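You operate a simulated robot arm through the tools that you are given. There is no shell and no other tool.

You run a simulated robot arm. Do the job below in one go: nothing can be reset, and whatever is moved stays where it is left.

TASK
Draw a condensate sample to the green ring of the condensate cup.
Fine: lower the head to the blue mark, stand the cup in the cradle ring and run the cradle in; hold the drain button; run out and stand the cup back. Where these are worked on the way, their far stop is far enough and under half their travel is too little: flask cradle.

The check looks at the end state, three seconds after you hand in, the way a careful person would. Anything else that was tipped, shoved, dropped, spilled or broken makes it a failure.

THE ROBOT
A 7-joint arm with a two-finger parallel gripper, fixed in place. Base frame: the origin is on the floor under the middle of its stand, x ahead of it, y to its left, z up. Lengths are in mm, angles in degrees, forces in N, time in s.
With the tool pointing down near the work surface it reaches from about 240 to 680 mm from the base axis. Its first joint turns from -66.0 to 66.0 degrees. Payload 2.4 kg.
The TCP is the grasp point between the finger pads, 30 mm short of the fingertips. In the tool frame z runs along the fingers and y along their closing line. Largest opening 94 mm; finger width 28, thickness 10; the body of the gripper, 50 by 96 mm, starts 55 mm behind the TCP.
Orientation is told as [roll, pitch, yaw] about the base's x, y, z axes, in that order, counted from this pose: with the fingers straight down and closing along the base's y, the tool's x points along the base's -x, its y along +y and its z along -z.

THE INTERFACE
- The arm moves only by the tool play_rows. Its argument "steps" is a list of rows, each a list of 7 numbers: the shift along the base's x, y, z in mm, then the turn, a rotation vector about the base's x, y, z in degrees, then the gripper command, from -1 (shut) to 1 (fully open), values between in proportion. In form: [[x, y, z, ax, ay, az, gripper], ...]. A call has 1 to 20 rows; each row is the pose to reach, as a shift and turn from the pose commanded when the call began. A row lasts 0.2 s, in which the tool goes at most 50 mm and 8.6 degrees; a call with a longer step from one row to the next is refused whole, and so is a gripper value outside its range. Where a pose cannot be reached the arm comes as near as it can. A force on the tool above 70 N (or 10 N above the force at the start of the call, whichever is more), or a blocked arm, ends the call early, and 0.2 s more pass. Each finger travels about 153 mm/s and halts on what it meets, pressing with about 33 N; the grip force reading is that of the motor and also rises with nothing between the fingers. The clock runs only during rows and for 0.2 s after the last one: add rows that repeat a pose to give the fingers time. The reply holds the time, the measured pose of the TCP, the force on the tool along the base axes, the opening and the grip force, in the units named above and with some noise, with the torque about the TCP (base axes, N m) and any sound that the robot's microphone picked up.
- Cameras (640 x 400 px; columns grow to the right, rows downward): "scene" is fixed at [62.2, 501.9, 1444.5]; the picture's right is [-0.43, -0.90, 0.00], its down [-0.51, 0.25, -0.82] and it looks along [0.74, -0.36, -0.57] (base axes); focal length 285 px, centre (320, 200). "wrist" rides on the gripper at [76, 14, -102] in the tool frame; the picture's right is [-0.18, 0.98, 0.00], its down [-0.75, -0.14, -0.64] and it looks along [-0.63, -0.12, 0.77] (tool axes); focal length 243 px, centre (320, 200). There is no depth. A picture from a camera that has moved, and an enlarged one, comes with that camera's place and axes in the base frame and with its lens.
- snapshot(camera): a new picture of that camera. No time passes.
- zoom(camera, box): a new picture of the part [left, top, right, bottom] of that camera's present view, enlarged. No time passes.
- job_done(): hands the job in; it is judged then, once.

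Places have to be worked out from the pictures, the camera data and where the tool is seen. Open the gripper and draw the arm clear of the work before you hand the job in, unless the task says otherwise.

The tools are called after "Request:" as a command line: name --pt "numbers of a row" for each row, then --argument value for the rest, lists and objects as JSON in quotes. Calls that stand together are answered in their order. play_rows: Moves the arm, as the interface text tells. Its arguments: {"type":"object","properties":{"steps":{"type":"array","items":{"type":"array","items":{"type":"number"}}}},"required":["steps"]} The other tools are called the same way: snapshot (camera) takes a picture; zoom (camera, box) takes an enlarged picture of a part of a camera's view; job_done () hands the job in.

At the start:

```text
clock: 0.0
position: [385.2, 94.3, 1288.4]
tool_rot: [0.0, 0.0, 0.0]
ft_force: [0.0, -0.6, -0.2]
torque: [-0.02, -0.02, -0.02]
width: 94.3
finger_force: 0.1
```

scene: 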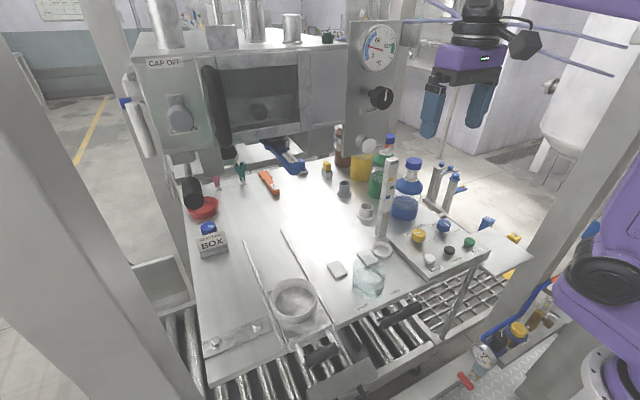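
wrist: 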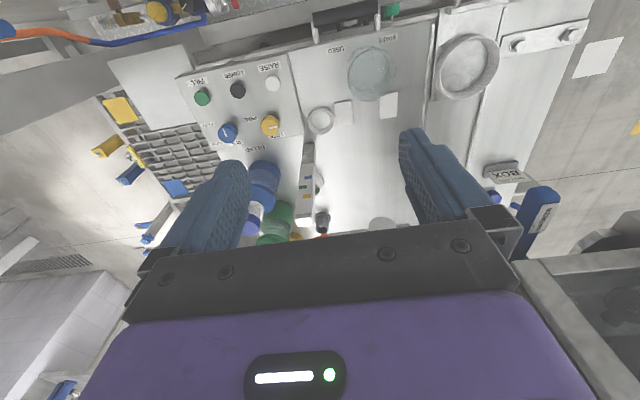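

I'll look closely at the scene first to identify the head, marks, cradle, cup and buttons.

Request:
zoom --camera "scene" --box '[320, 140, 540, 300]'

Request:
zoom --camera "scene" --box '[180, 220, 400, 380]'

Request:
zoom --camera "wrist" --box '[160, 0, 420, 160]'

Request:
zoom --camera "scene" --box '[120, 0, 420, 200]'

```text
2.50 times, centred on (430, 220) of scene
camera zoom: at [62.2, 501.9, 1444.5], right [-0.43, -0.9, 0.0], down [-0.51, 0.25, -0.82], along [0.74, -0.36, -0.57], focal length 712 px, centre (45, 150)
```

zoom: 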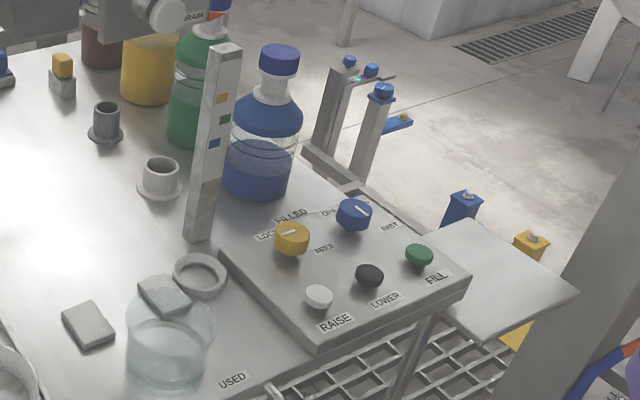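

```text
2.50 times, centred on (290, 300) of scene
camera zoom: at [62.2, 501.9, 1444.5], right [-0.43, -0.9, 0.0], down [-0.51, 0.25, -0.82], along [0.74, -0.36, -0.57], focal length 712 px, centre (395, -50)
```

zoom: 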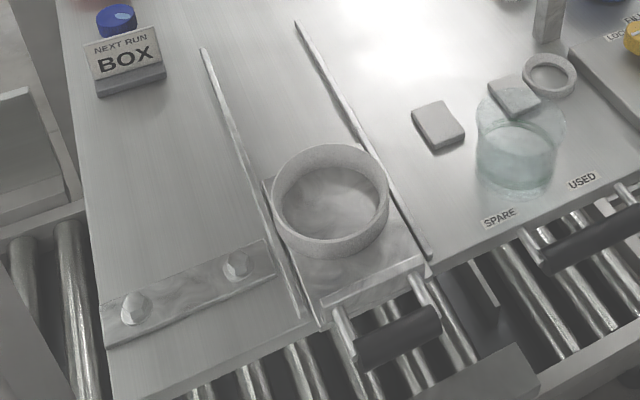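

```text
2.46 times, centred on (290, 80) of wrist
camera zoom: at [310.6, 110.1, 1391.3], right [0.18, 0.98, 0.0], down [0.75, -0.14, 0.64], along [0.63, -0.12, -0.77], focal length 597 px, centre (394, 495)
```

zoom: 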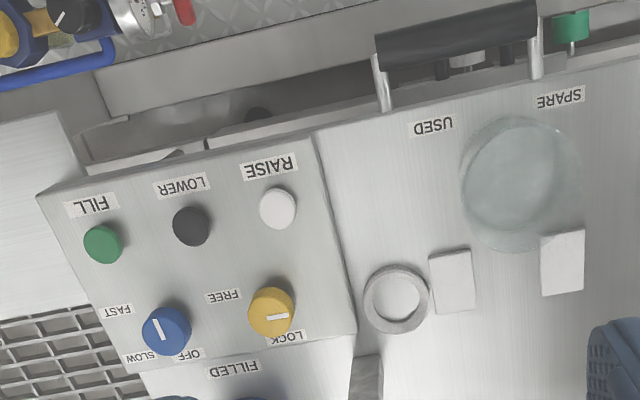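

```text
2.00 times, centred on (270, 100) of scene
camera zoom: at [62.2, 501.9, 1444.5], right [-0.43, -0.9, 0.0], down [-0.51, 0.25, -0.82], along [0.74, -0.36, -0.57], focal length 570 px, centre (420, 400)
```

zoom: 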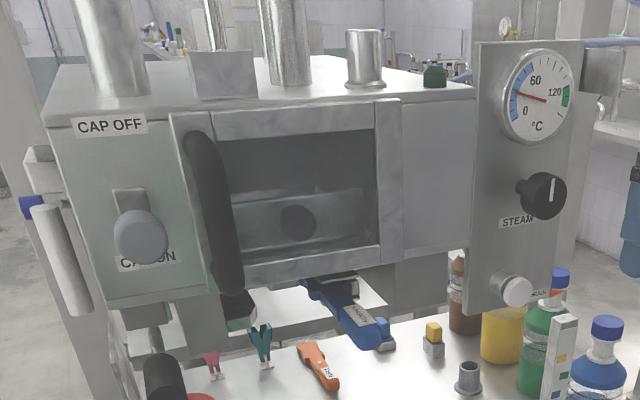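

I'll zoom further on the panel, marked post, glass cup, drain area and machine details.

Request:
zoom --camera "scene" --box '[370, 200, 490, 275]'

Request:
zoom --camera "scene" --box '[320, 120, 430, 190]'

Request:
zoom --camera "scene" --box '[360, 150, 440, 240]'

Request:
zoom --camera "scene" --box '[320, 240, 410, 310]'

Request:
zoom --camera "scene" --box '[170, 130, 310, 220]'

Request:
zoom --camera "scene" --box '[340, 0, 420, 60]'

```text
5.33 times, centred on (430, 238) of scene
camera zoom: at [62.2, 501.9, 1444.5], right [-0.43, -0.9, 0.0], down [-0.51, 0.25, -0.82], along [0.74, -0.36, -0.57], focal length 1519 px, centre (-267, 0)
```

zoom: 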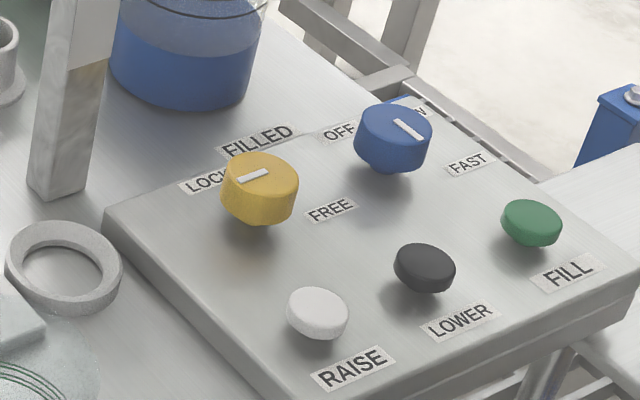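

```text
5.71 times, centred on (375, 155) of scene
camera zoom: at [62.2, 501.9, 1444.5], right [-0.43, -0.9, 0.0], down [-0.51, 0.25, -0.82], along [0.74, -0.36, -0.57], focal length 1628 px, centre (6, 457)
```

zoom: 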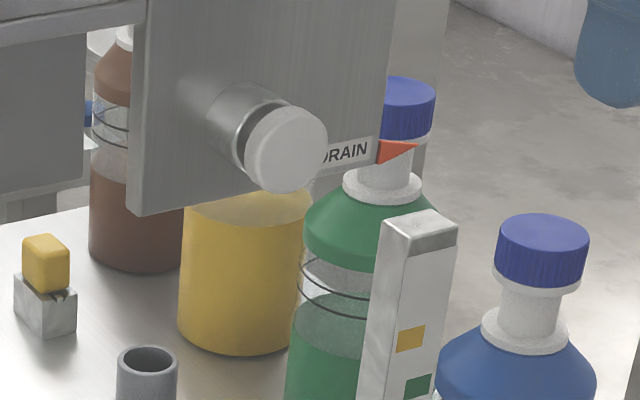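

```text
4.44 times, centred on (400, 195) of scene
camera zoom: at [62.2, 501.9, 1444.5], right [-0.43, -0.9, 0.0], down [-0.51, 0.25, -0.82], along [0.74, -0.36, -0.57], focal length 1266 px, centre (-36, 222)
```

zoom: 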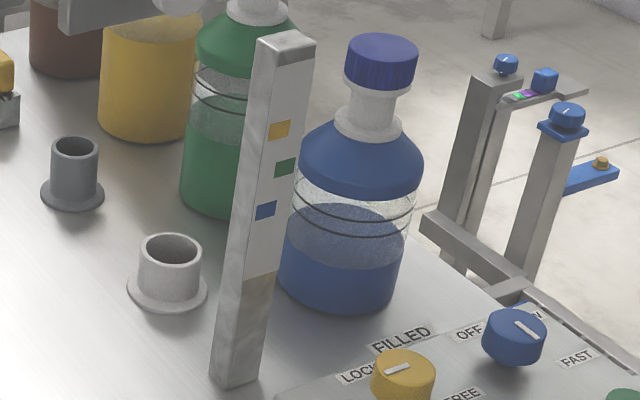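

```text
5.71 times, centred on (365, 275) of scene
camera zoom: at [62.2, 501.9, 1444.5], right [-0.43, -0.9, 0.0], down [-0.51, 0.25, -0.82], along [0.74, -0.36, -0.57], focal length 1628 px, centre (63, -229)
```

zoom: 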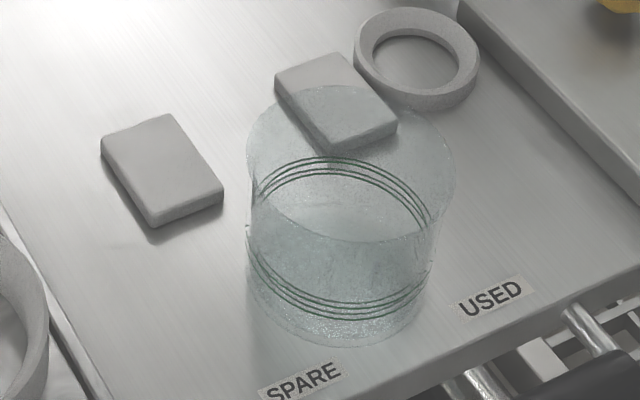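

```text
4.44 times, centred on (240, 175) of scene
camera zoom: at [62.2, 501.9, 1444.5], right [-0.43, -0.9, 0.0], down [-0.51, 0.25, -0.82], along [0.74, -0.36, -0.57], focal length 1266 px, centre (676, 311)
```

zoom: 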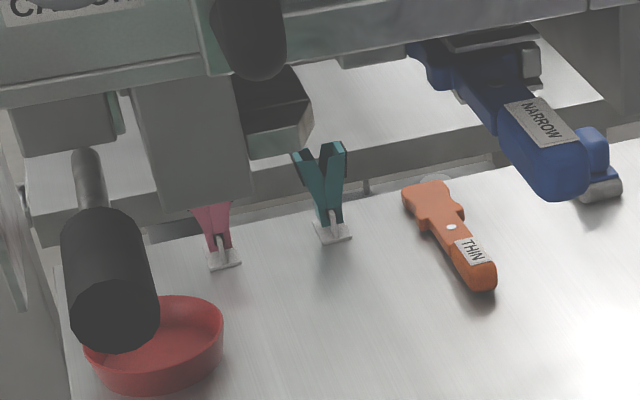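

```text
6.67 times, centred on (380, 30) of scene
camera zoom: at [62.2, 501.9, 1444.5], right [-0.43, -0.9, 0.0], down [-0.51, 0.25, -0.82], along [0.74, -0.36, -0.57], focal length 1899 px, centre (-80, 1333)
```

zoom: 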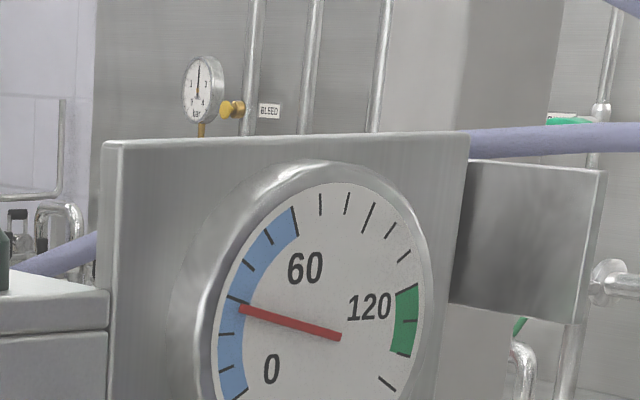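

The arm is free in the air well above everything. I'll tilt the wrist camera forward to see the head, pointer, post and what's beneath it from the front.

Request:
play_rows --pt "-9 9 -20 0 -8 0 1" --pt "-18 18 -40 0 -16 0 1" --pt "-27 27 -60 0 -24 0 1" --pt "-36 36 -85 0 -32 0 1" --pt "-45 45 -110 0 -40 0 1" --pt "-55 56 -138 0 -46 0 1"

Request:
snapshot --camera "wrist"

```text
clock: 1.4
position: [333.2, 148.8, 1151.9]
tool_rot: [-0.2, -43.7, 0.2]
ft_force: [0.3, 0.4, -0.1]
torque: [0.02, 0.0, 0.02]
width: 94.2
finger_force: 0.0
out of reach, approached as far as the arm can: row 6
```

```text
taken
camera wrist: at [208.7, 164.5, 1173.9], right [0.13, 0.98, 0.12], down [0.1, -0.14, 0.99], along [0.99, -0.12, -0.12], focal length 243 px, centre (320, 200)
```

wrist: 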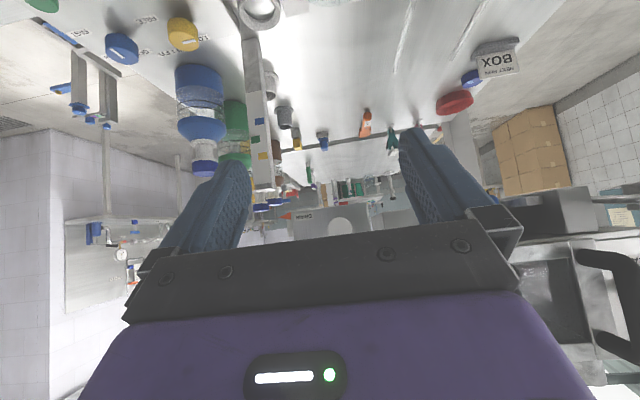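

I see the pointer and DRAIN label between the fingers; zooming in there and on the head at the right.

Request:
zoom --camera "wrist" --box '[230, 60, 410, 240]'

Request:
zoom --camera "wrist" --box '[420, 60, 640, 260]'

Request:
snapshot --camera "scene"

```text
2.22 times, centred on (320, 150) of wrist
camera zoom: at [208.7, 164.5, 1173.9], right [0.13, 0.98, 0.12], down [0.1, -0.14, 0.99], along [0.99, -0.12, -0.12], focal length 539 px, centre (320, 311)
```

zoom: 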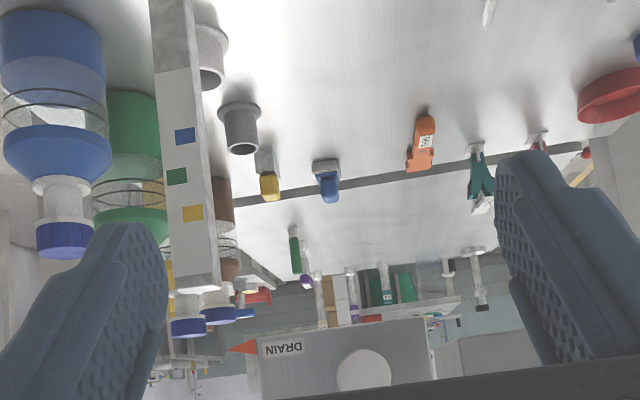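

```text
2.00 times, centred on (530, 160) of wrist
camera zoom: at [208.7, 164.5, 1173.9], right [0.13, 0.98, 0.12], down [0.1, -0.14, 0.99], along [0.99, -0.12, -0.12], focal length 485 px, centre (-100, 280)
```

zoom: 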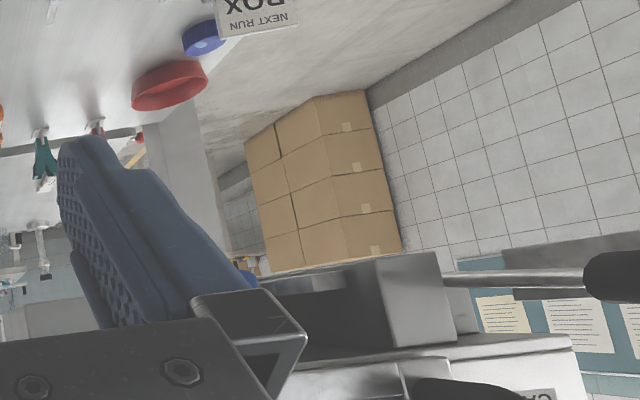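

```text
taken
```

scene: 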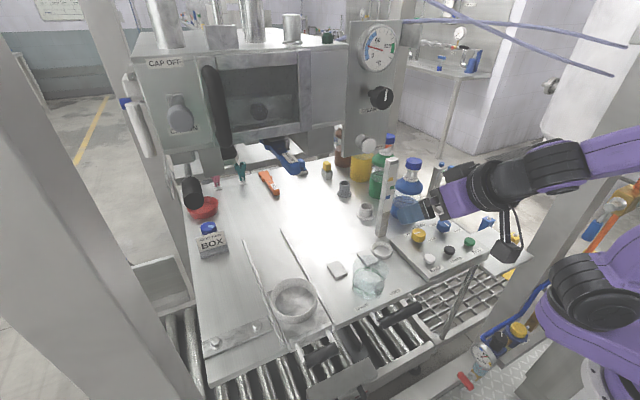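

The pointer is roughly at z≈1149 and the blue mark at z≈986, so the head must come down about 160 mm. Next I'll bring the wrist camera upright above the control panel to read the knobs and buttons.

Request:
play_rows --pt "0 -30 -10 0 8 0 1" --pt "0 -60 -30 0 16 0 1" --pt "2 -95 -60 0 24 0 1" --pt "4 -130 -95 0 32 0 1" --pt "6 -160 -130 0 40 0 1" --pt "10 -190 -165 0 46 0 1"

Request:
snapshot --camera "wrist"

Request:
zoom --camera "wrist" --box '[200, 40, 440, 200]'

```text
clock: 2.8
position: [341.4, -42.4, 983.2]
tool_rot: [0.0, 0.0, -0.2]
ft_force: [-0.2, 0.0, -0.7]
torque: [0.0, 0.01, -0.01]
width: 93.9
finger_force: 0.0
```

```text
taken
camera wrist: at [266.0, -26.6, 1087.2], right [0.19, 0.98, 0.0], down [0.75, -0.14, 0.64], along [0.63, -0.12, -0.77], focal length 243 px, centre (320, 200)
```

wrist: 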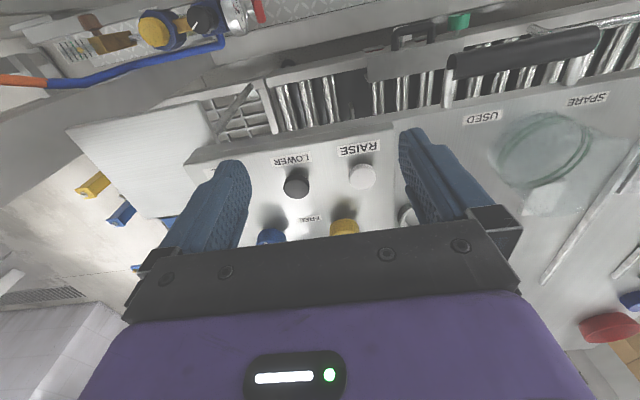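

```text
2.50 times, centred on (320, 120) of wrist
camera zoom: at [266.0, -26.6, 1087.2], right [0.19, 0.98, 0.0], down [0.75, -0.14, 0.64], along [0.63, -0.12, -0.77], focal length 606 px, centre (320, 400)
```

zoom: 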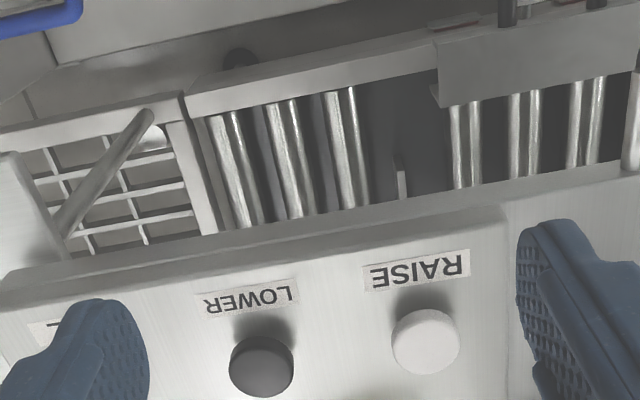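

The LOWER and RAISE buttons are at about (429,-86) and (425,-10). I'll rise a bit to see the yellow and blue knobs unobstructed.

Request:
play_rows --pt "0 0 45 0 0 0 1" --pt "0 -10 90 0 0 0 1" --pt "0 -20 130 0 0 0 1" --pt "0 -20 130 0 0 0 1"

Request:
snapshot --camera "wrist"

Request:
zoom --camera "wrist" --box '[250, 90, 410, 190]'

```text
clock: 3.8
position: [340.3, -60.6, 1114.3]
tool_rot: [0.1, -0.1, 0.0]
ft_force: [-0.2, 0.8, 0.4]
torque: [0.03, 0.01, 0.02]
width: 94.1
finger_force: 0.0
```

```text
taken
camera wrist: at [264.2, -45.3, 1217.7], right [0.18, 0.98, 0.0], down [0.75, -0.14, 0.64], along [0.63, -0.12, -0.77], focal length 243 px, centre (320, 200)
```

wrist: 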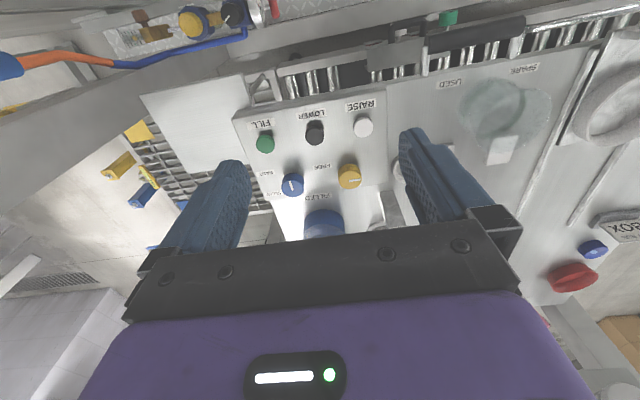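

```text
4.00 times, centred on (330, 140) of wrist
camera zoom: at [264.2, -45.3, 1217.7], right [0.18, 0.98, 0.0], down [0.75, -0.14, 0.64], along [0.63, -0.12, -0.77], focal length 970 px, centre (280, 440)
```

zoom: 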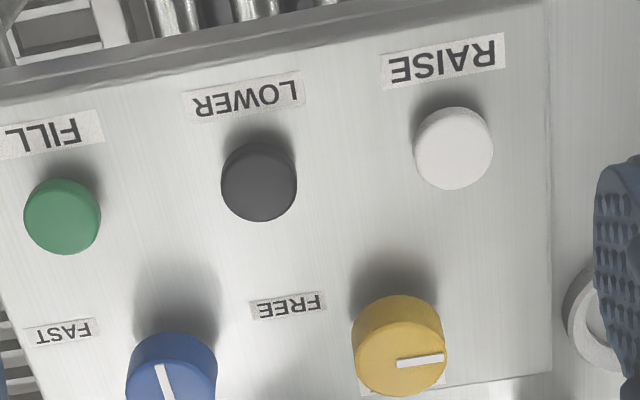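

Knob tops are visible at about row 180 of the wrist view; zooming lower to read the knob labels and indicators.

Request:
zoom --camera "wrist" --box '[250, 140, 410, 240]'

Request:
zoom --camera "wrist" --box '[440, 40, 600, 140]'

```text
4.00 times, centred on (330, 190) of wrist
camera zoom: at [264.2, -45.3, 1217.7], right [0.18, 0.98, 0.0], down [0.75, -0.14, 0.64], along [0.63, -0.12, -0.77], focal length 970 px, centre (280, 240)
```

zoom: 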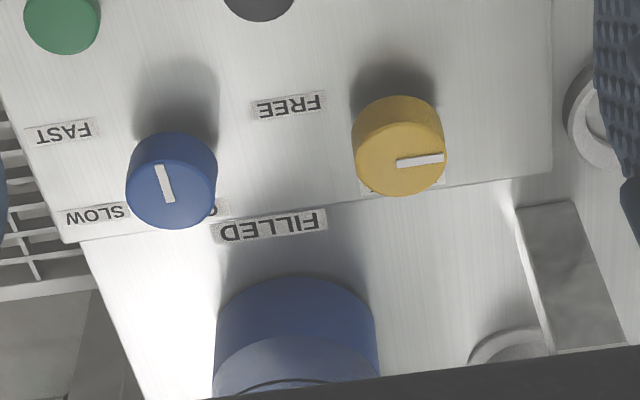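

```text
4.00 times, centred on (520, 90) of wrist
camera zoom: at [264.2, -45.3, 1217.7], right [0.18, 0.98, 0.0], down [0.75, -0.14, 0.64], along [0.63, -0.12, -0.77], focal length 970 px, centre (-480, 640)
```

zoom: 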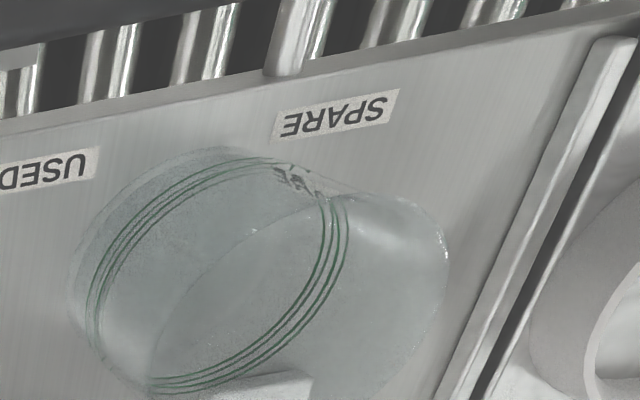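

Indicators are hard to judge obliquely. I'll tilt the wrist so the camera looks straight down on the panel from above (well above the blue bottle's top).

Request:
play_rows --pt "35 -6 0 0 8 0 1" --pt "70 -12 0 0 16 0 1" --pt "105 -18 0 0 24 0 1" --pt "140 -24 -10 0 32 0 1" --pt "175 -30 -25 0 40 0 1" --pt "175 -30 -25 0 40 0 1"

Request:
snapshot --camera "wrist"

Request:
zoom --camera "wrist" --box '[220, 80, 420, 230]'

```text
clock: 5.2
position: [507.7, -88.3, 1089.2]
tool_rot: [0.0, 40.1, 0.1]
ft_force: [-0.2, 0.0, 0.0]
torque: [0.01, 0.03, -0.03]
width: 94.2
finger_force: 0.1
out of reach, approached as far as the arm can: row 5, 6
```

```text
taken
camera wrist: at [516.5, -73.0, 1218.1], right [0.14, 0.98, -0.12], down [0.99, -0.14, 0.01], along [-0.01, -0.12, -0.99], focal length 243 px, centre (320, 200)
```

wrist: 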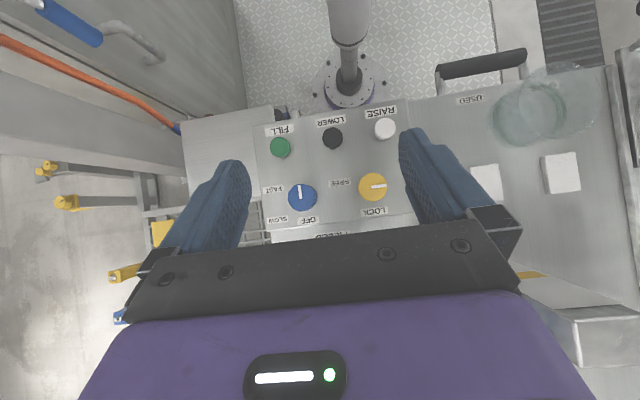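

```text
2.67 times, centred on (320, 155) of wrist
camera zoom: at [516.5, -73.0, 1218.1], right [0.14, 0.98, -0.12], down [0.99, -0.14, 0.01], along [-0.01, -0.12, -0.99], focal length 647 px, centre (320, 320)
```

zoom: 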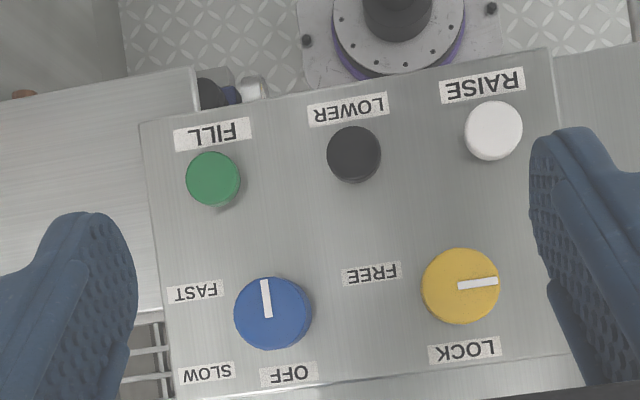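

Looking straight down: yellow indicator points toward +y, blue toward −x; buttons FILL, LOWER, RAISE are in a row at x≈426. I'll return to upright, close the gripper, and hover over the LOWER button at about (426,-85).

Request:
play_rows --pt "-20 1 0 0 -8 0 1" --pt "-40 2 0 0 -16 0 -1" --pt "-60 3 -30 0 -24 0 -1" --pt "-75 4 -70 0 -32 0 -1" --pt "-89 5 -110 0 -40 0 -1" --pt "-89 5 -129 0 -40 0 -1" --pt "-89 5 -129 0 -40 0 -1"

Request:
snapshot --camera "wrist"

Request:
zoom --camera "scene" --box '[390, 200, 490, 280]'

```text
clock: 6.8
position: [419.1, -83.2, 960.8]
tool_rot: [0.1, 0.0, 0.0]
ft_force: [-0.3, -0.6, -0.3]
torque: [0.02, -0.02, 0.0]
width: 0.1
finger_force: 33.1
```

```text
taken
camera wrist: at [343.8, -66.8, 1063.3], right [0.18, 0.98, 0.0], down [0.75, -0.14, 0.64], along [0.63, -0.12, -0.77], focal length 243 px, centre (320, 200)
```

wrist: 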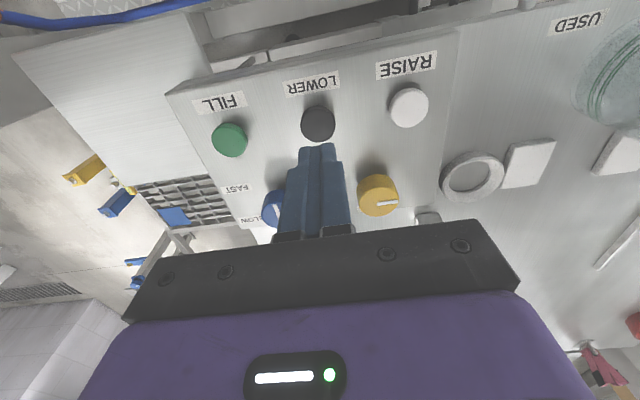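

```text
5.00 times, centred on (440, 240) of scene
camera zoom: at [62.2, 501.9, 1444.5], right [-0.43, -0.9, 0.0], down [-0.51, 0.25, -0.82], along [0.74, -0.36, -0.57], focal length 1424 px, centre (-280, 0)
```

zoom: 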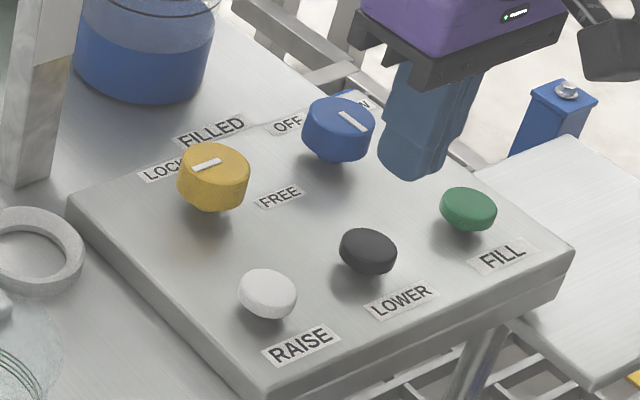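

LOWER button estimated at (425.5,-84.5), top z≈860. I align over it and descend to just above.

Request:
play_rows --pt "6.5 -1.3 -20 0 0 0 -1" --pt "6.5 -1.3 -40 0 0 0 -1" --pt "6.5 -1.3 -58 0 0 0 -1" --pt "6.5 -1.3 -58 0 0 0 -1"

Request:
snapshot --camera "wrist"

Request:
zoom --camera "scene" --box '[390, 200, 490, 280]'

```text
clock: 7.8
position: [426.2, -83.9, 903.9]
tool_rot: [0.0, -0.1, -0.1]
ft_force: [-0.5, 0.4, 0.2]
torque: [0.0, -0.04, -0.01]
width: 0.0
finger_force: 32.7
```

```text
taken
camera wrist: at [350.4, -68.4, 1006.2], right [0.18, 0.98, 0.0], down [0.75, -0.14, 0.64], along [0.63, -0.12, -0.77], focal length 243 px, centre (320, 200)
```

wrist: 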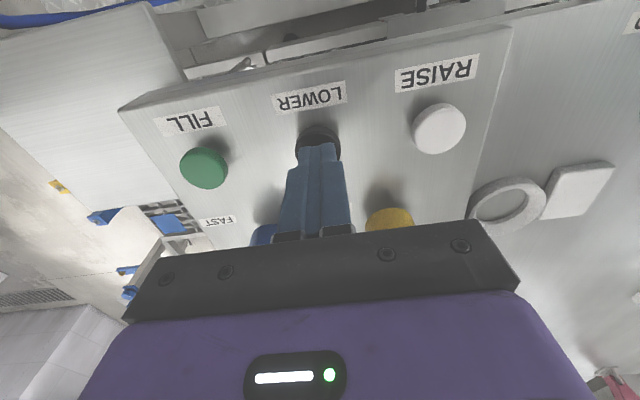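

```text
5.00 times, centred on (440, 240) of scene
camera zoom: at [62.2, 501.9, 1444.5], right [-0.43, -0.9, 0.0], down [-0.51, 0.25, -0.82], along [0.74, -0.36, -0.57], focal length 1424 px, centre (-280, 0)
```

zoom: 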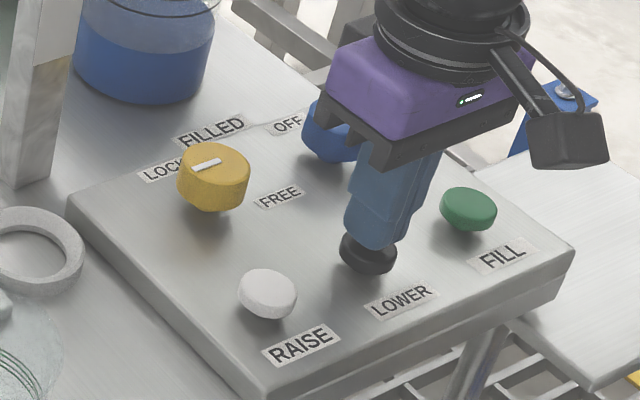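

The closed tips are right over the LOWER button, slightly above it. I'll descend gently in small steps and read the force.

Request:
play_rows --pt "0 0 -3 0 0 0 -1" --pt "0 0 -6 0 0 0 -1"

Request:
zoom --camera "scene" --box '[390, 200, 490, 280]'

```text
clock: 8.4
position: [425.7, -84.4, 896.3]
tool_rot: [-0.1, 0.1, 0.0]
ft_force: [0.0, 0.6, 0.5]
torque: [-0.03, 0.01, -0.02]
width: 0.0
finger_force: 32.9
```

```text
5.00 times, centred on (440, 240) of scene
camera zoom: at [62.1, 501.9, 1444.5], right [-0.43, -0.9, 0.0], down [-0.51, 0.25, -0.82], along [0.74, -0.36, -0.57], focal length 1424 px, centre (-280, 0)
```

zoom: 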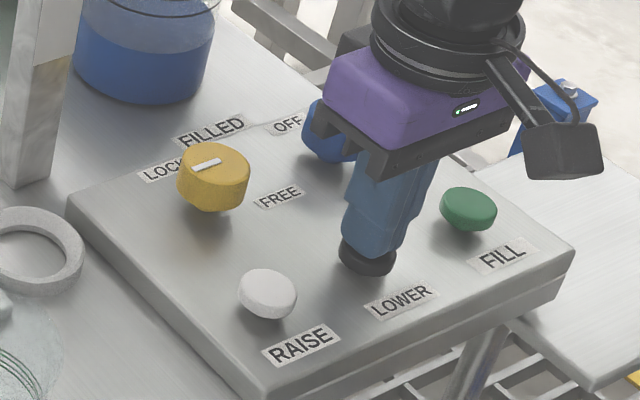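

No contact yet at TCP z≈896. Continuing down in small steps.

Request:
play_rows --pt "0 0 -3 0 0 0 -1" --pt "0 0 -6 0 0 0 -1"

Request:
zoom --camera "scene" --box '[320, 100, 440, 200]'

```text
clock: 9.0
position: [426.0, -83.8, 891.2]
tool_rot: [0.0, -0.1, -0.1]
ft_force: [-3.0, -1.0, 17.3]
torque: [-0.08, 0.11, 0.01]
width: 0.4
finger_force: 33.2
heard: click
```

```text
4.00 times, centred on (380, 150) of scene
camera zoom: at [61.9, 501.9, 1444.5], right [-0.43, -0.9, 0.0], down [-0.51, 0.25, -0.82], along [0.74, -0.36, -0.57], focal length 1139 px, centre (80, 400)
```

zoom: 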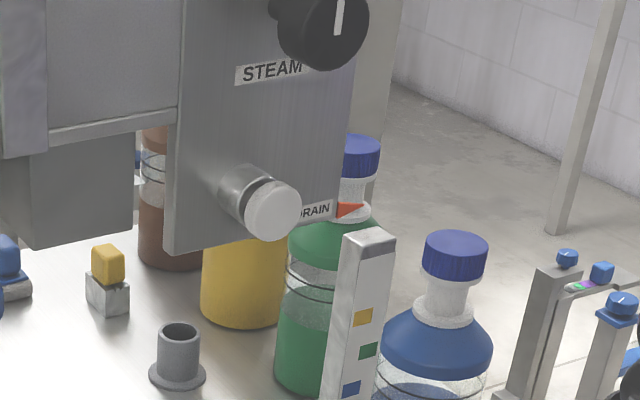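

The click was heard and the head began moving down already (orange pointer dropped about 6 px). I'll lift off the button to stop it and measure.

Request:
play_rows --pt "0 0 6 0 0 0 -1"

Request:
zoom --camera "scene" --box '[340, 130, 420, 210]'

Request:
snapshot --camera "scene"

```text
clock: 9.4
position: [425.2, -84.2, 897.8]
tool_rot: [0.0, 0.0, 0.0]
ft_force: [0.5, 0.1, 0.7]
torque: [-0.01, -0.04, 0.02]
width: 0.2
finger_force: 32.7
```

```text
5.00 times, centred on (380, 170) of scene
camera zoom: at [62.2, 501.9, 1444.5], right [-0.43, -0.9, 0.0], down [-0.51, 0.25, -0.82], along [0.74, -0.36, -0.57], focal length 1424 px, centre (20, 350)
```

zoom: 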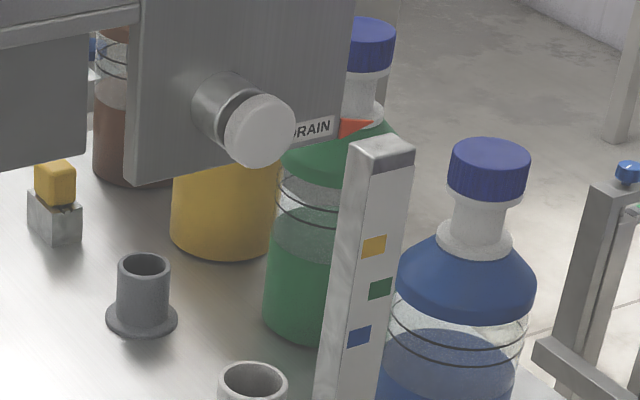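

```text
taken
```

scene: 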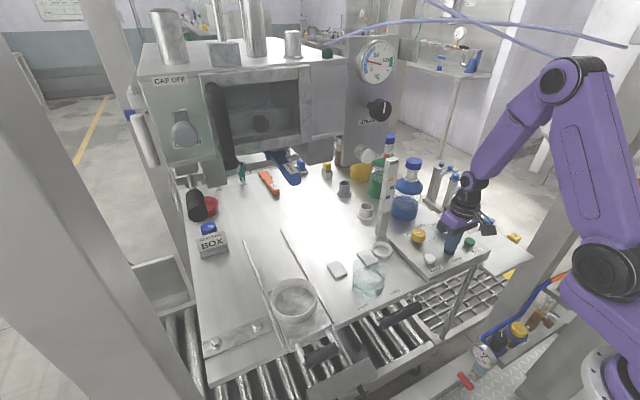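

The LOWER press moved the head ~25 mm in roughly 0.5 s; about 139 mm remain to the blue mark. Nothing stands under the head's path (bottles are far behind at x>780). I'll hold LOWER for about 1.4 s, release, and recalibrate.

Request:
play_rows --pt "0 0 -6 0 0 0 -1" --pt "0 0 -6 0 0 0 -1" --pt "0 0 -6 0 0 0 -1" --pt "0 0 -6 0 0 0 -1" --pt "0 0 -6 0 0 0 -1" --pt "0 0 -6 0 0 0 -1" --pt "0 0 0 0 0 0 -1"

Request:
zoom --camera "scene" --box '[340, 130, 420, 210]'

Request:
snapshot --camera "scene"

```text
clock: 11.0
position: [423.4, -84.2, 895.9]
tool_rot: [0.0, 0.3, 0.0]
ft_force: [0.4, 0.8, 1.3]
torque: [-0.02, -0.01, -0.05]
width: 0.1
finger_force: 33.0
```

```text
5.00 times, centred on (380, 170) of scene
camera zoom: at [62.2, 501.9, 1444.5], right [-0.43, -0.9, 0.0], down [-0.51, 0.25, -0.82], along [0.74, -0.36, -0.57], focal length 1424 px, centre (20, 350)
```

zoom: 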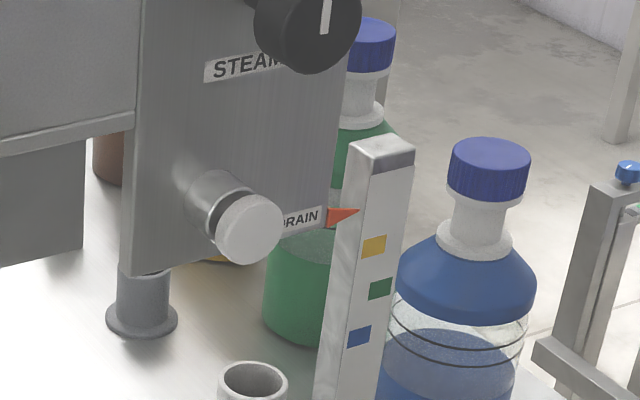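

```text
taken
```

scene: 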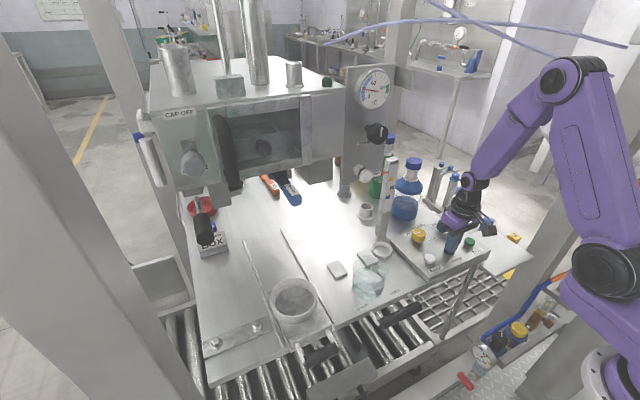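

Tip of the pointer is now between the post top and yellow mark; the same hold gives about 50 mm. I'll repeat the same hold, which should bring it just short of blue.

Request:
play_rows --pt "0 0 -6 0 0 0 -1" --pt "0 0 -6 0 0 0 -1" --pt "0 0 -6 0 0 0 -1" --pt "0 0 -6 0 0 0 -1" --pt "0 0 -6 0 0 0 -1" --pt "0 0 -6 0 0 0 -1" --pt "0 0 0 0 0 0 -1"

Request:
zoom --camera "scene" --box '[340, 130, 420, 210]'

Request:
snapshot --camera "scene"

```text
clock: 12.6
position: [425.5, -83.9, 896.6]
tool_rot: [0.0, -0.2, 0.0]
ft_force: [0.9, -0.7, 1.4]
torque: [0.01, -0.02, 0.03]
width: 0.0
finger_force: 33.1
```

```text
5.00 times, centred on (380, 170) of scene
camera zoom: at [62.2, 501.9, 1444.5], right [-0.43, -0.9, 0.0], down [-0.51, 0.25, -0.82], along [0.74, -0.36, -0.57], focal length 1424 px, centre (20, 350)
```

zoom: 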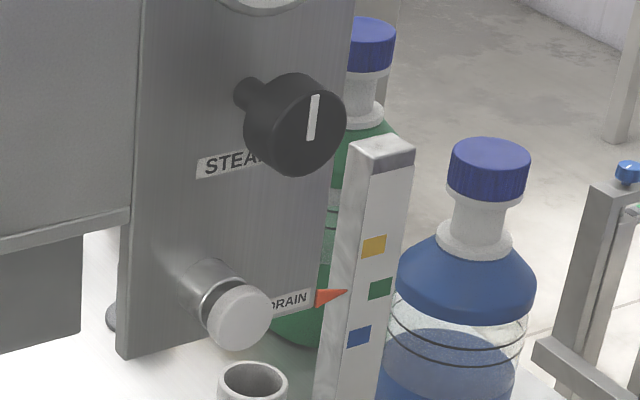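

```text
taken
```

scene: 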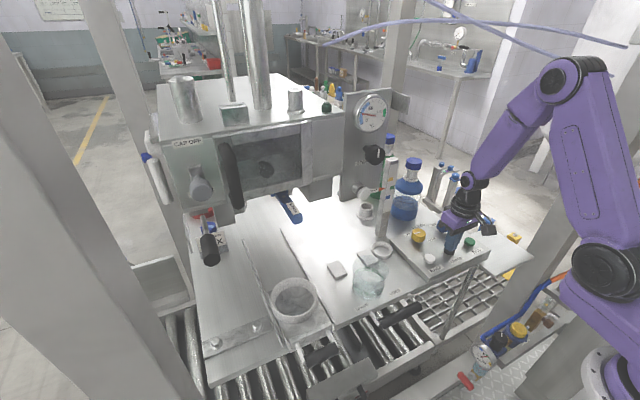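

The pointer tip now sits around the green mark; roughly 50 zoomed px (≈32 mm) remain to blue. I'll hold LOWER for 4 rows.

Request:
play_rows --pt "0 0 -6 0 0 0 -1" --pt "0 0 -6 0 0 0 -1" --pt "0 0 -6 0 0 0 -1" --pt "0 0 -6 0 0 0 -1" --pt "0 0 0 0 0 0 -1"

Request:
zoom --camera "scene" --box '[340, 150, 420, 210]'

```text
clock: 13.8
position: [423.3, -84.4, 894.8]
tool_rot: [0.1, 0.1, -0.1]
ft_force: [1.1, 0.8, 1.0]
torque: [0.01, 0.01, 0.02]
width: 0.0
finger_force: 33.2
heard: click
```

```text
6.67 times, centred on (380, 180) of scene
camera zoom: at [62.2, 501.9, 1444.5], right [-0.43, -0.9, 0.0], down [-0.51, 0.25, -0.82], along [0.74, -0.36, -0.57], focal length 1899 px, centre (-80, 333)
```

zoom: 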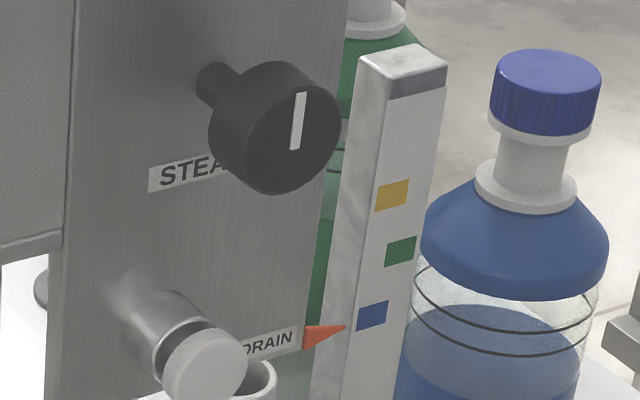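

From the scene camera the pointer tip looks level with the blue mark. I'll verify square-on: back off, open the fingers and look horizontally from the front at that height.

Request:
play_rows --pt "0 0 30 0 0 0 -1" --pt "-15 20 60 0 -8 0 1" --pt "-35 45 75 0 -16 0 1" --pt "-55 75 75 0 -24 0 1" --pt "-75 105 75 0 -32 0 1" --pt "-92 130 75 0 -40 0 1" --pt "-92 130 75 0 -40 0 1"

Request:
snapshot --camera "wrist"

Request:
zoom --camera "wrist" --box '[240, 120, 400, 230]'

```text
clock: 15.6
position: [351.9, 17.1, 969.6]
tool_rot: [-12.8, -38.3, 14.0]
ft_force: [0.3, 0.3, -0.1]
torque: [0.03, 0.02, -0.01]
width: 94.0
finger_force: 0.1
out of reach, approached as far as the arm can: row 4, 5
stopped in row 7: the arm was blocked; the commanded pose is now the measured one
```

```text
taken
camera wrist: at [227.0, 25.0, 997.9], right [0.04, 1.0, -0.06], down [0.18, 0.05, 0.98], along [0.98, -0.05, -0.17], focal length 243 px, centre (320, 200)
```

wrist: 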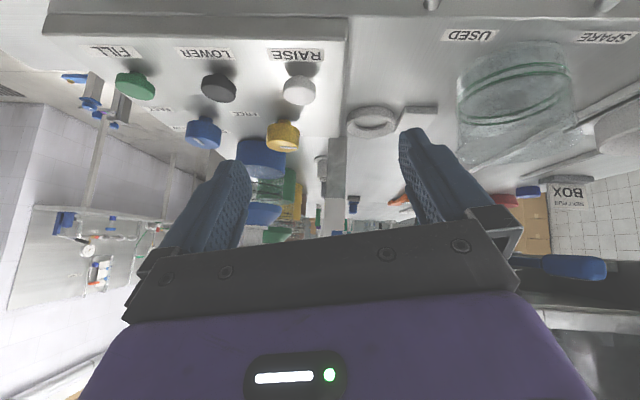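

```text
3.64 times, centred on (320, 175) of wrist
camera zoom: at [227.0, 25.0, 997.9], right [0.04, 1.0, -0.06], down [0.18, 0.05, 0.98], along [0.98, -0.05, -0.17], focal length 882 px, centre (320, 291)
```

zoom: 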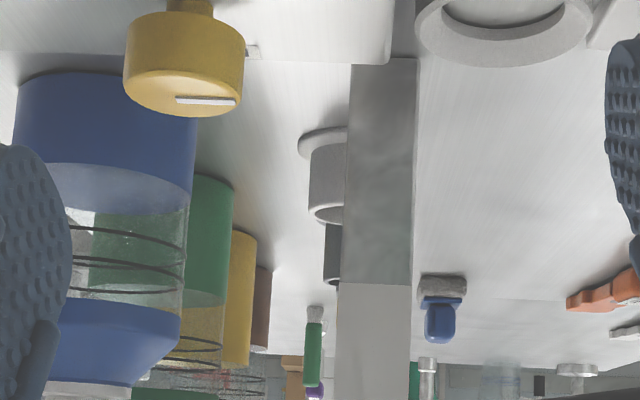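

The arm hit its limits in that low tilted pose and marks are hidden behind the gripper bar. I'll return to the neutral orientation while rising, then tilt at a higher position.

Request:
play_rows --pt "0 0 20 1.52 7.88 -1.82 1" --pt "0 5 40 3.04 15.76 -3.64 1" --pt "0 10 60 4.56 23.64 -5.46 1" --pt "0 20 80 6.08 31.52 -7.28 1" --pt "0 30 100 7.6 39.4 -9.1 1" --pt "0 30 100 7.6 39.4 -9.1 1"

```text
clock: 17.0
position: [350.2, 48.1, 1068.9]
tool_rot: [0.2, 0.0, 0.1]
ft_force: [0.7, 0.1, 0.2]
torque: [0.04, -0.02, 0.03]
width: 94.0
finger_force: 0.1
```

Neutral again. Now tilt forward at this height to see the pointer and blue mark from the front.

Request:
play_rows --pt "0 5 5 0 -8 0 1" --pt "0 10 10 0 -16 0 1" --pt "-3 15 15 0 -24 0 1" --pt "-6 20 20 0 -32 0 1" --pt "-9 20 25 0 -38 0 1" --pt "-9 20 25 0 -38 0 1"

Request:
snapshot --camera "wrist"

Request:
zoom --camera "wrist" --box '[240, 120, 400, 230]'

```text
clock: 18.4
position: [343.2, 68.8, 1092.4]
tool_rot: [0.0, -38.1, 0.1]
ft_force: [0.5, -0.1, 0.8]
torque: [0.0, -0.02, -0.01]
width: 93.9
finger_force: 0.2
```

```text
taken
camera wrist: at [219.0, 83.7, 1127.3], right [0.14, 0.98, 0.11], down [0.2, -0.14, 0.97], along [0.97, -0.12, -0.21], focal length 243 px, centre (320, 200)
```

wrist: 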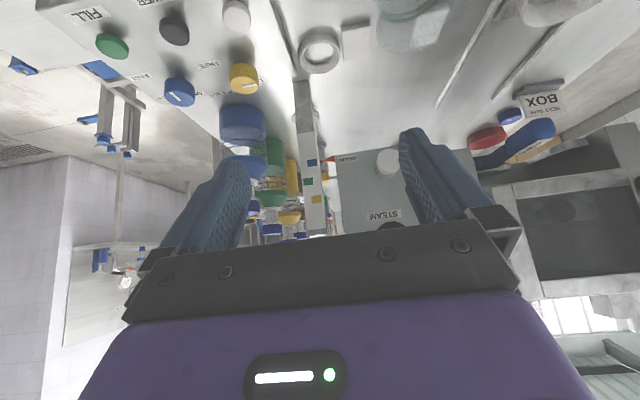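

```text
3.64 times, centred on (320, 175) of wrist
camera zoom: at [219.0, 83.7, 1127.3], right [0.14, 0.98, 0.11], down [0.2, -0.14, 0.97], along [0.97, -0.12, -0.21], focal length 882 px, centre (320, 291)
```

zoom: 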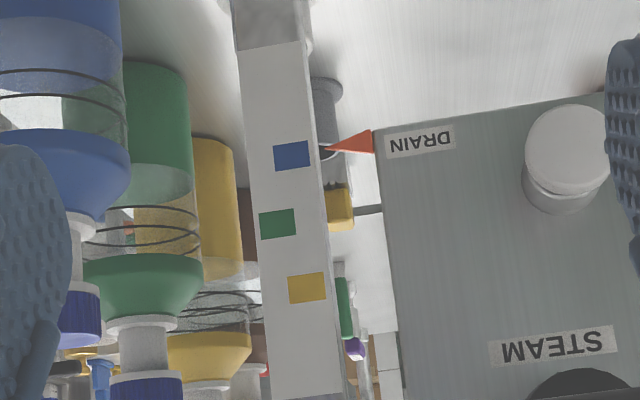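

The pointer tip is level with the blue mark's centre within ~1–2 mm. Head is set. Now I'll return to neutral and look at the cup and cradle.

Request:
play_rows --pt "0 25 0 0 7.6 0 1" --pt "0 50 -15 0 15.2 0 1" --pt "-5 75 -30 0 22.8 0 1" --pt "-10 100 -50 0 30.4 0 1" --pt "-13 120 -70 0 38 0 1" --pt "-13 140 -80 0 38 0 1" --pt "-13 140 -80 0 38 0 1"

Request:
snapshot --camera "wrist"

Request:
zoom --camera "wrist" --box '[220, 40, 420, 190]'

Request:
zoom --camera "wrist" --box '[400, 0, 640, 180]'

```text
clock: 20.0
position: [327.9, 207.1, 1012.7]
tool_rot: [0.1, 0.0, 0.0]
ft_force: [0.2, -0.3, -0.1]
torque: [0.0, 0.01, 0.03]
width: 94.0
finger_force: 0.2
```

```text
taken
camera wrist: at [253.1, 222.2, 1116.5], right [0.18, 0.98, 0.0], down [0.75, -0.14, 0.64], along [0.63, -0.12, -0.77], focal length 243 px, centre (320, 200)
```

wrist: 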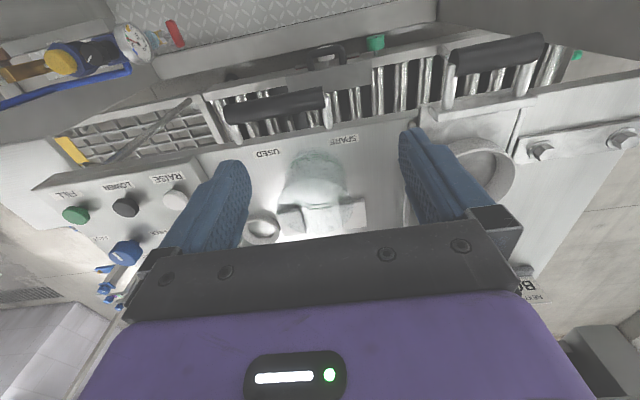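

```text
2.67 times, centred on (320, 115) of wrist
camera zoom: at [253.1, 222.2, 1116.5], right [0.18, 0.98, 0.0], down [0.75, -0.14, 0.64], along [0.63, -0.12, -0.77], focal length 647 px, centre (320, 427)
```

zoom: 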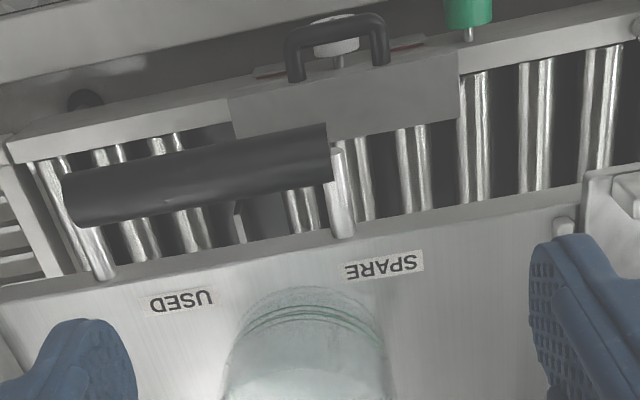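

```text
2.22 times, centred on (520, 90) of wrist
camera zoom: at [253.1, 222.2, 1116.5], right [0.18, 0.98, 0.0], down [0.75, -0.14, 0.64], along [0.63, -0.12, -0.77], focal length 539 px, centre (-124, 444)
```

zoom: 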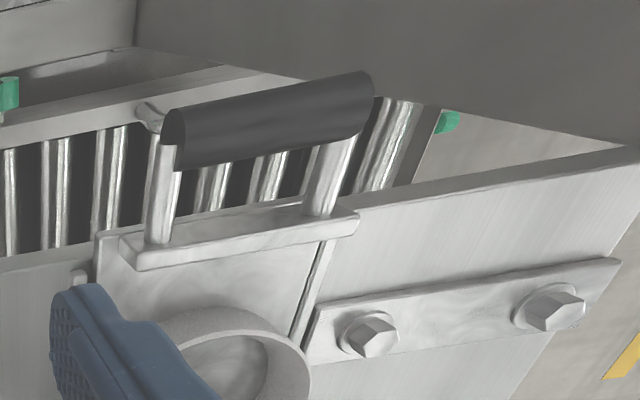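

The cup stands near (436,181) and the cradle ring near (480,372). I'll tilt to look straight down above the cup to measure both precisely.

Request:
play_rows --pt "20 0 10 0 8 0 1" --pt "40 0 20 0 16 0 1" --pt "60 0 30 0 24 0 1" --pt "80 10 40 0 32 0 1" --pt "110 20 50 0 40 0 1" --pt "130 30 50 0 40 0 1" --pt "130 30 50 0 40 0 1"

Request:
snapshot --camera "wrist"

Request:
zoom --camera "wrist" --box '[180, 20, 420, 170]'

Request:
zoom --camera "wrist" --box '[380, 20, 620, 170]'

```text
clock: 21.8
position: [416.8, 222.6, 1075.0]
tool_rot: [-2.0, 43.8, -1.1]
ft_force: [0.7, -0.2, -1.4]
torque: [0.02, -0.05, -0.02]
width: 93.9
finger_force: 0.0
stopped in row 7: the arm was blocked; the commanded pose is now the measured one
```

```text
taken
camera wrist: at [433.2, 240.6, 1202.8], right [0.13, 0.98, -0.15], down [0.99, -0.14, -0.05], along [-0.07, -0.14, -0.99], focal length 243 px, centre (320, 200)
```

wrist: 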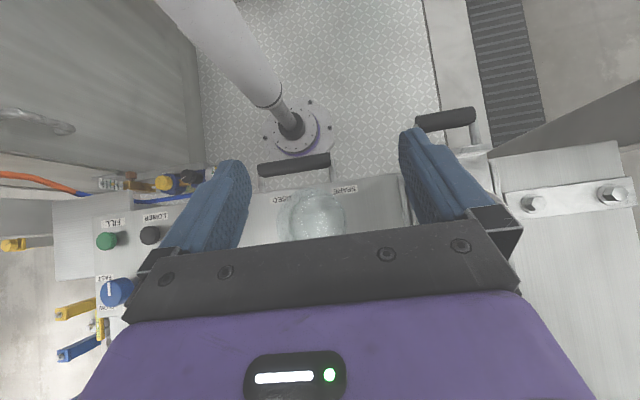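

```text
2.67 times, centred on (300, 95) of wrist
camera zoom: at [433.2, 240.6, 1202.8], right [0.13, 0.98, -0.15], down [0.99, -0.14, -0.05], along [-0.07, -0.14, -0.99], focal length 647 px, centre (373, 480)
```

zoom: 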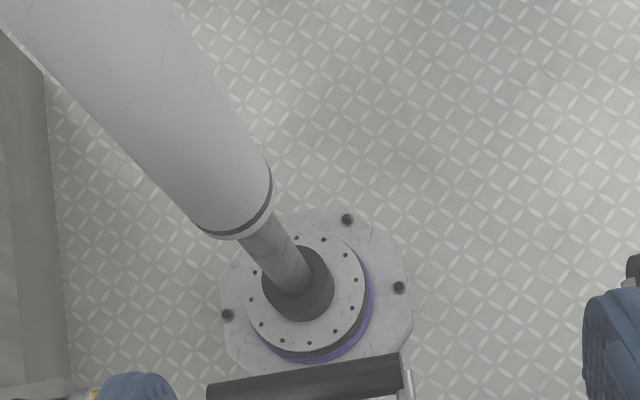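

```text
2.67 times, centred on (500, 95) of wrist
camera zoom: at [433.2, 240.6, 1202.8], right [0.13, 0.98, -0.15], down [0.99, -0.14, -0.05], along [-0.07, -0.14, -0.99], focal length 647 px, centre (-160, 480)
```

zoom: 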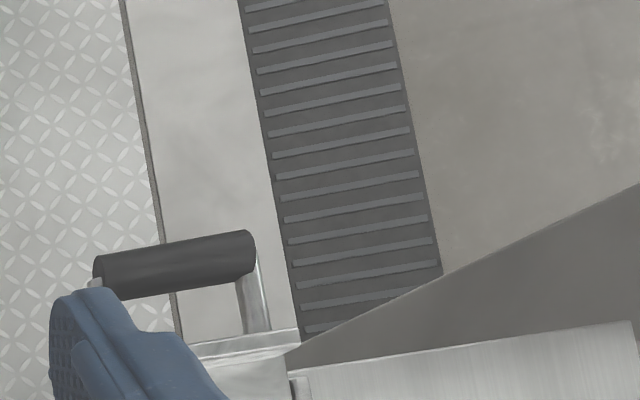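

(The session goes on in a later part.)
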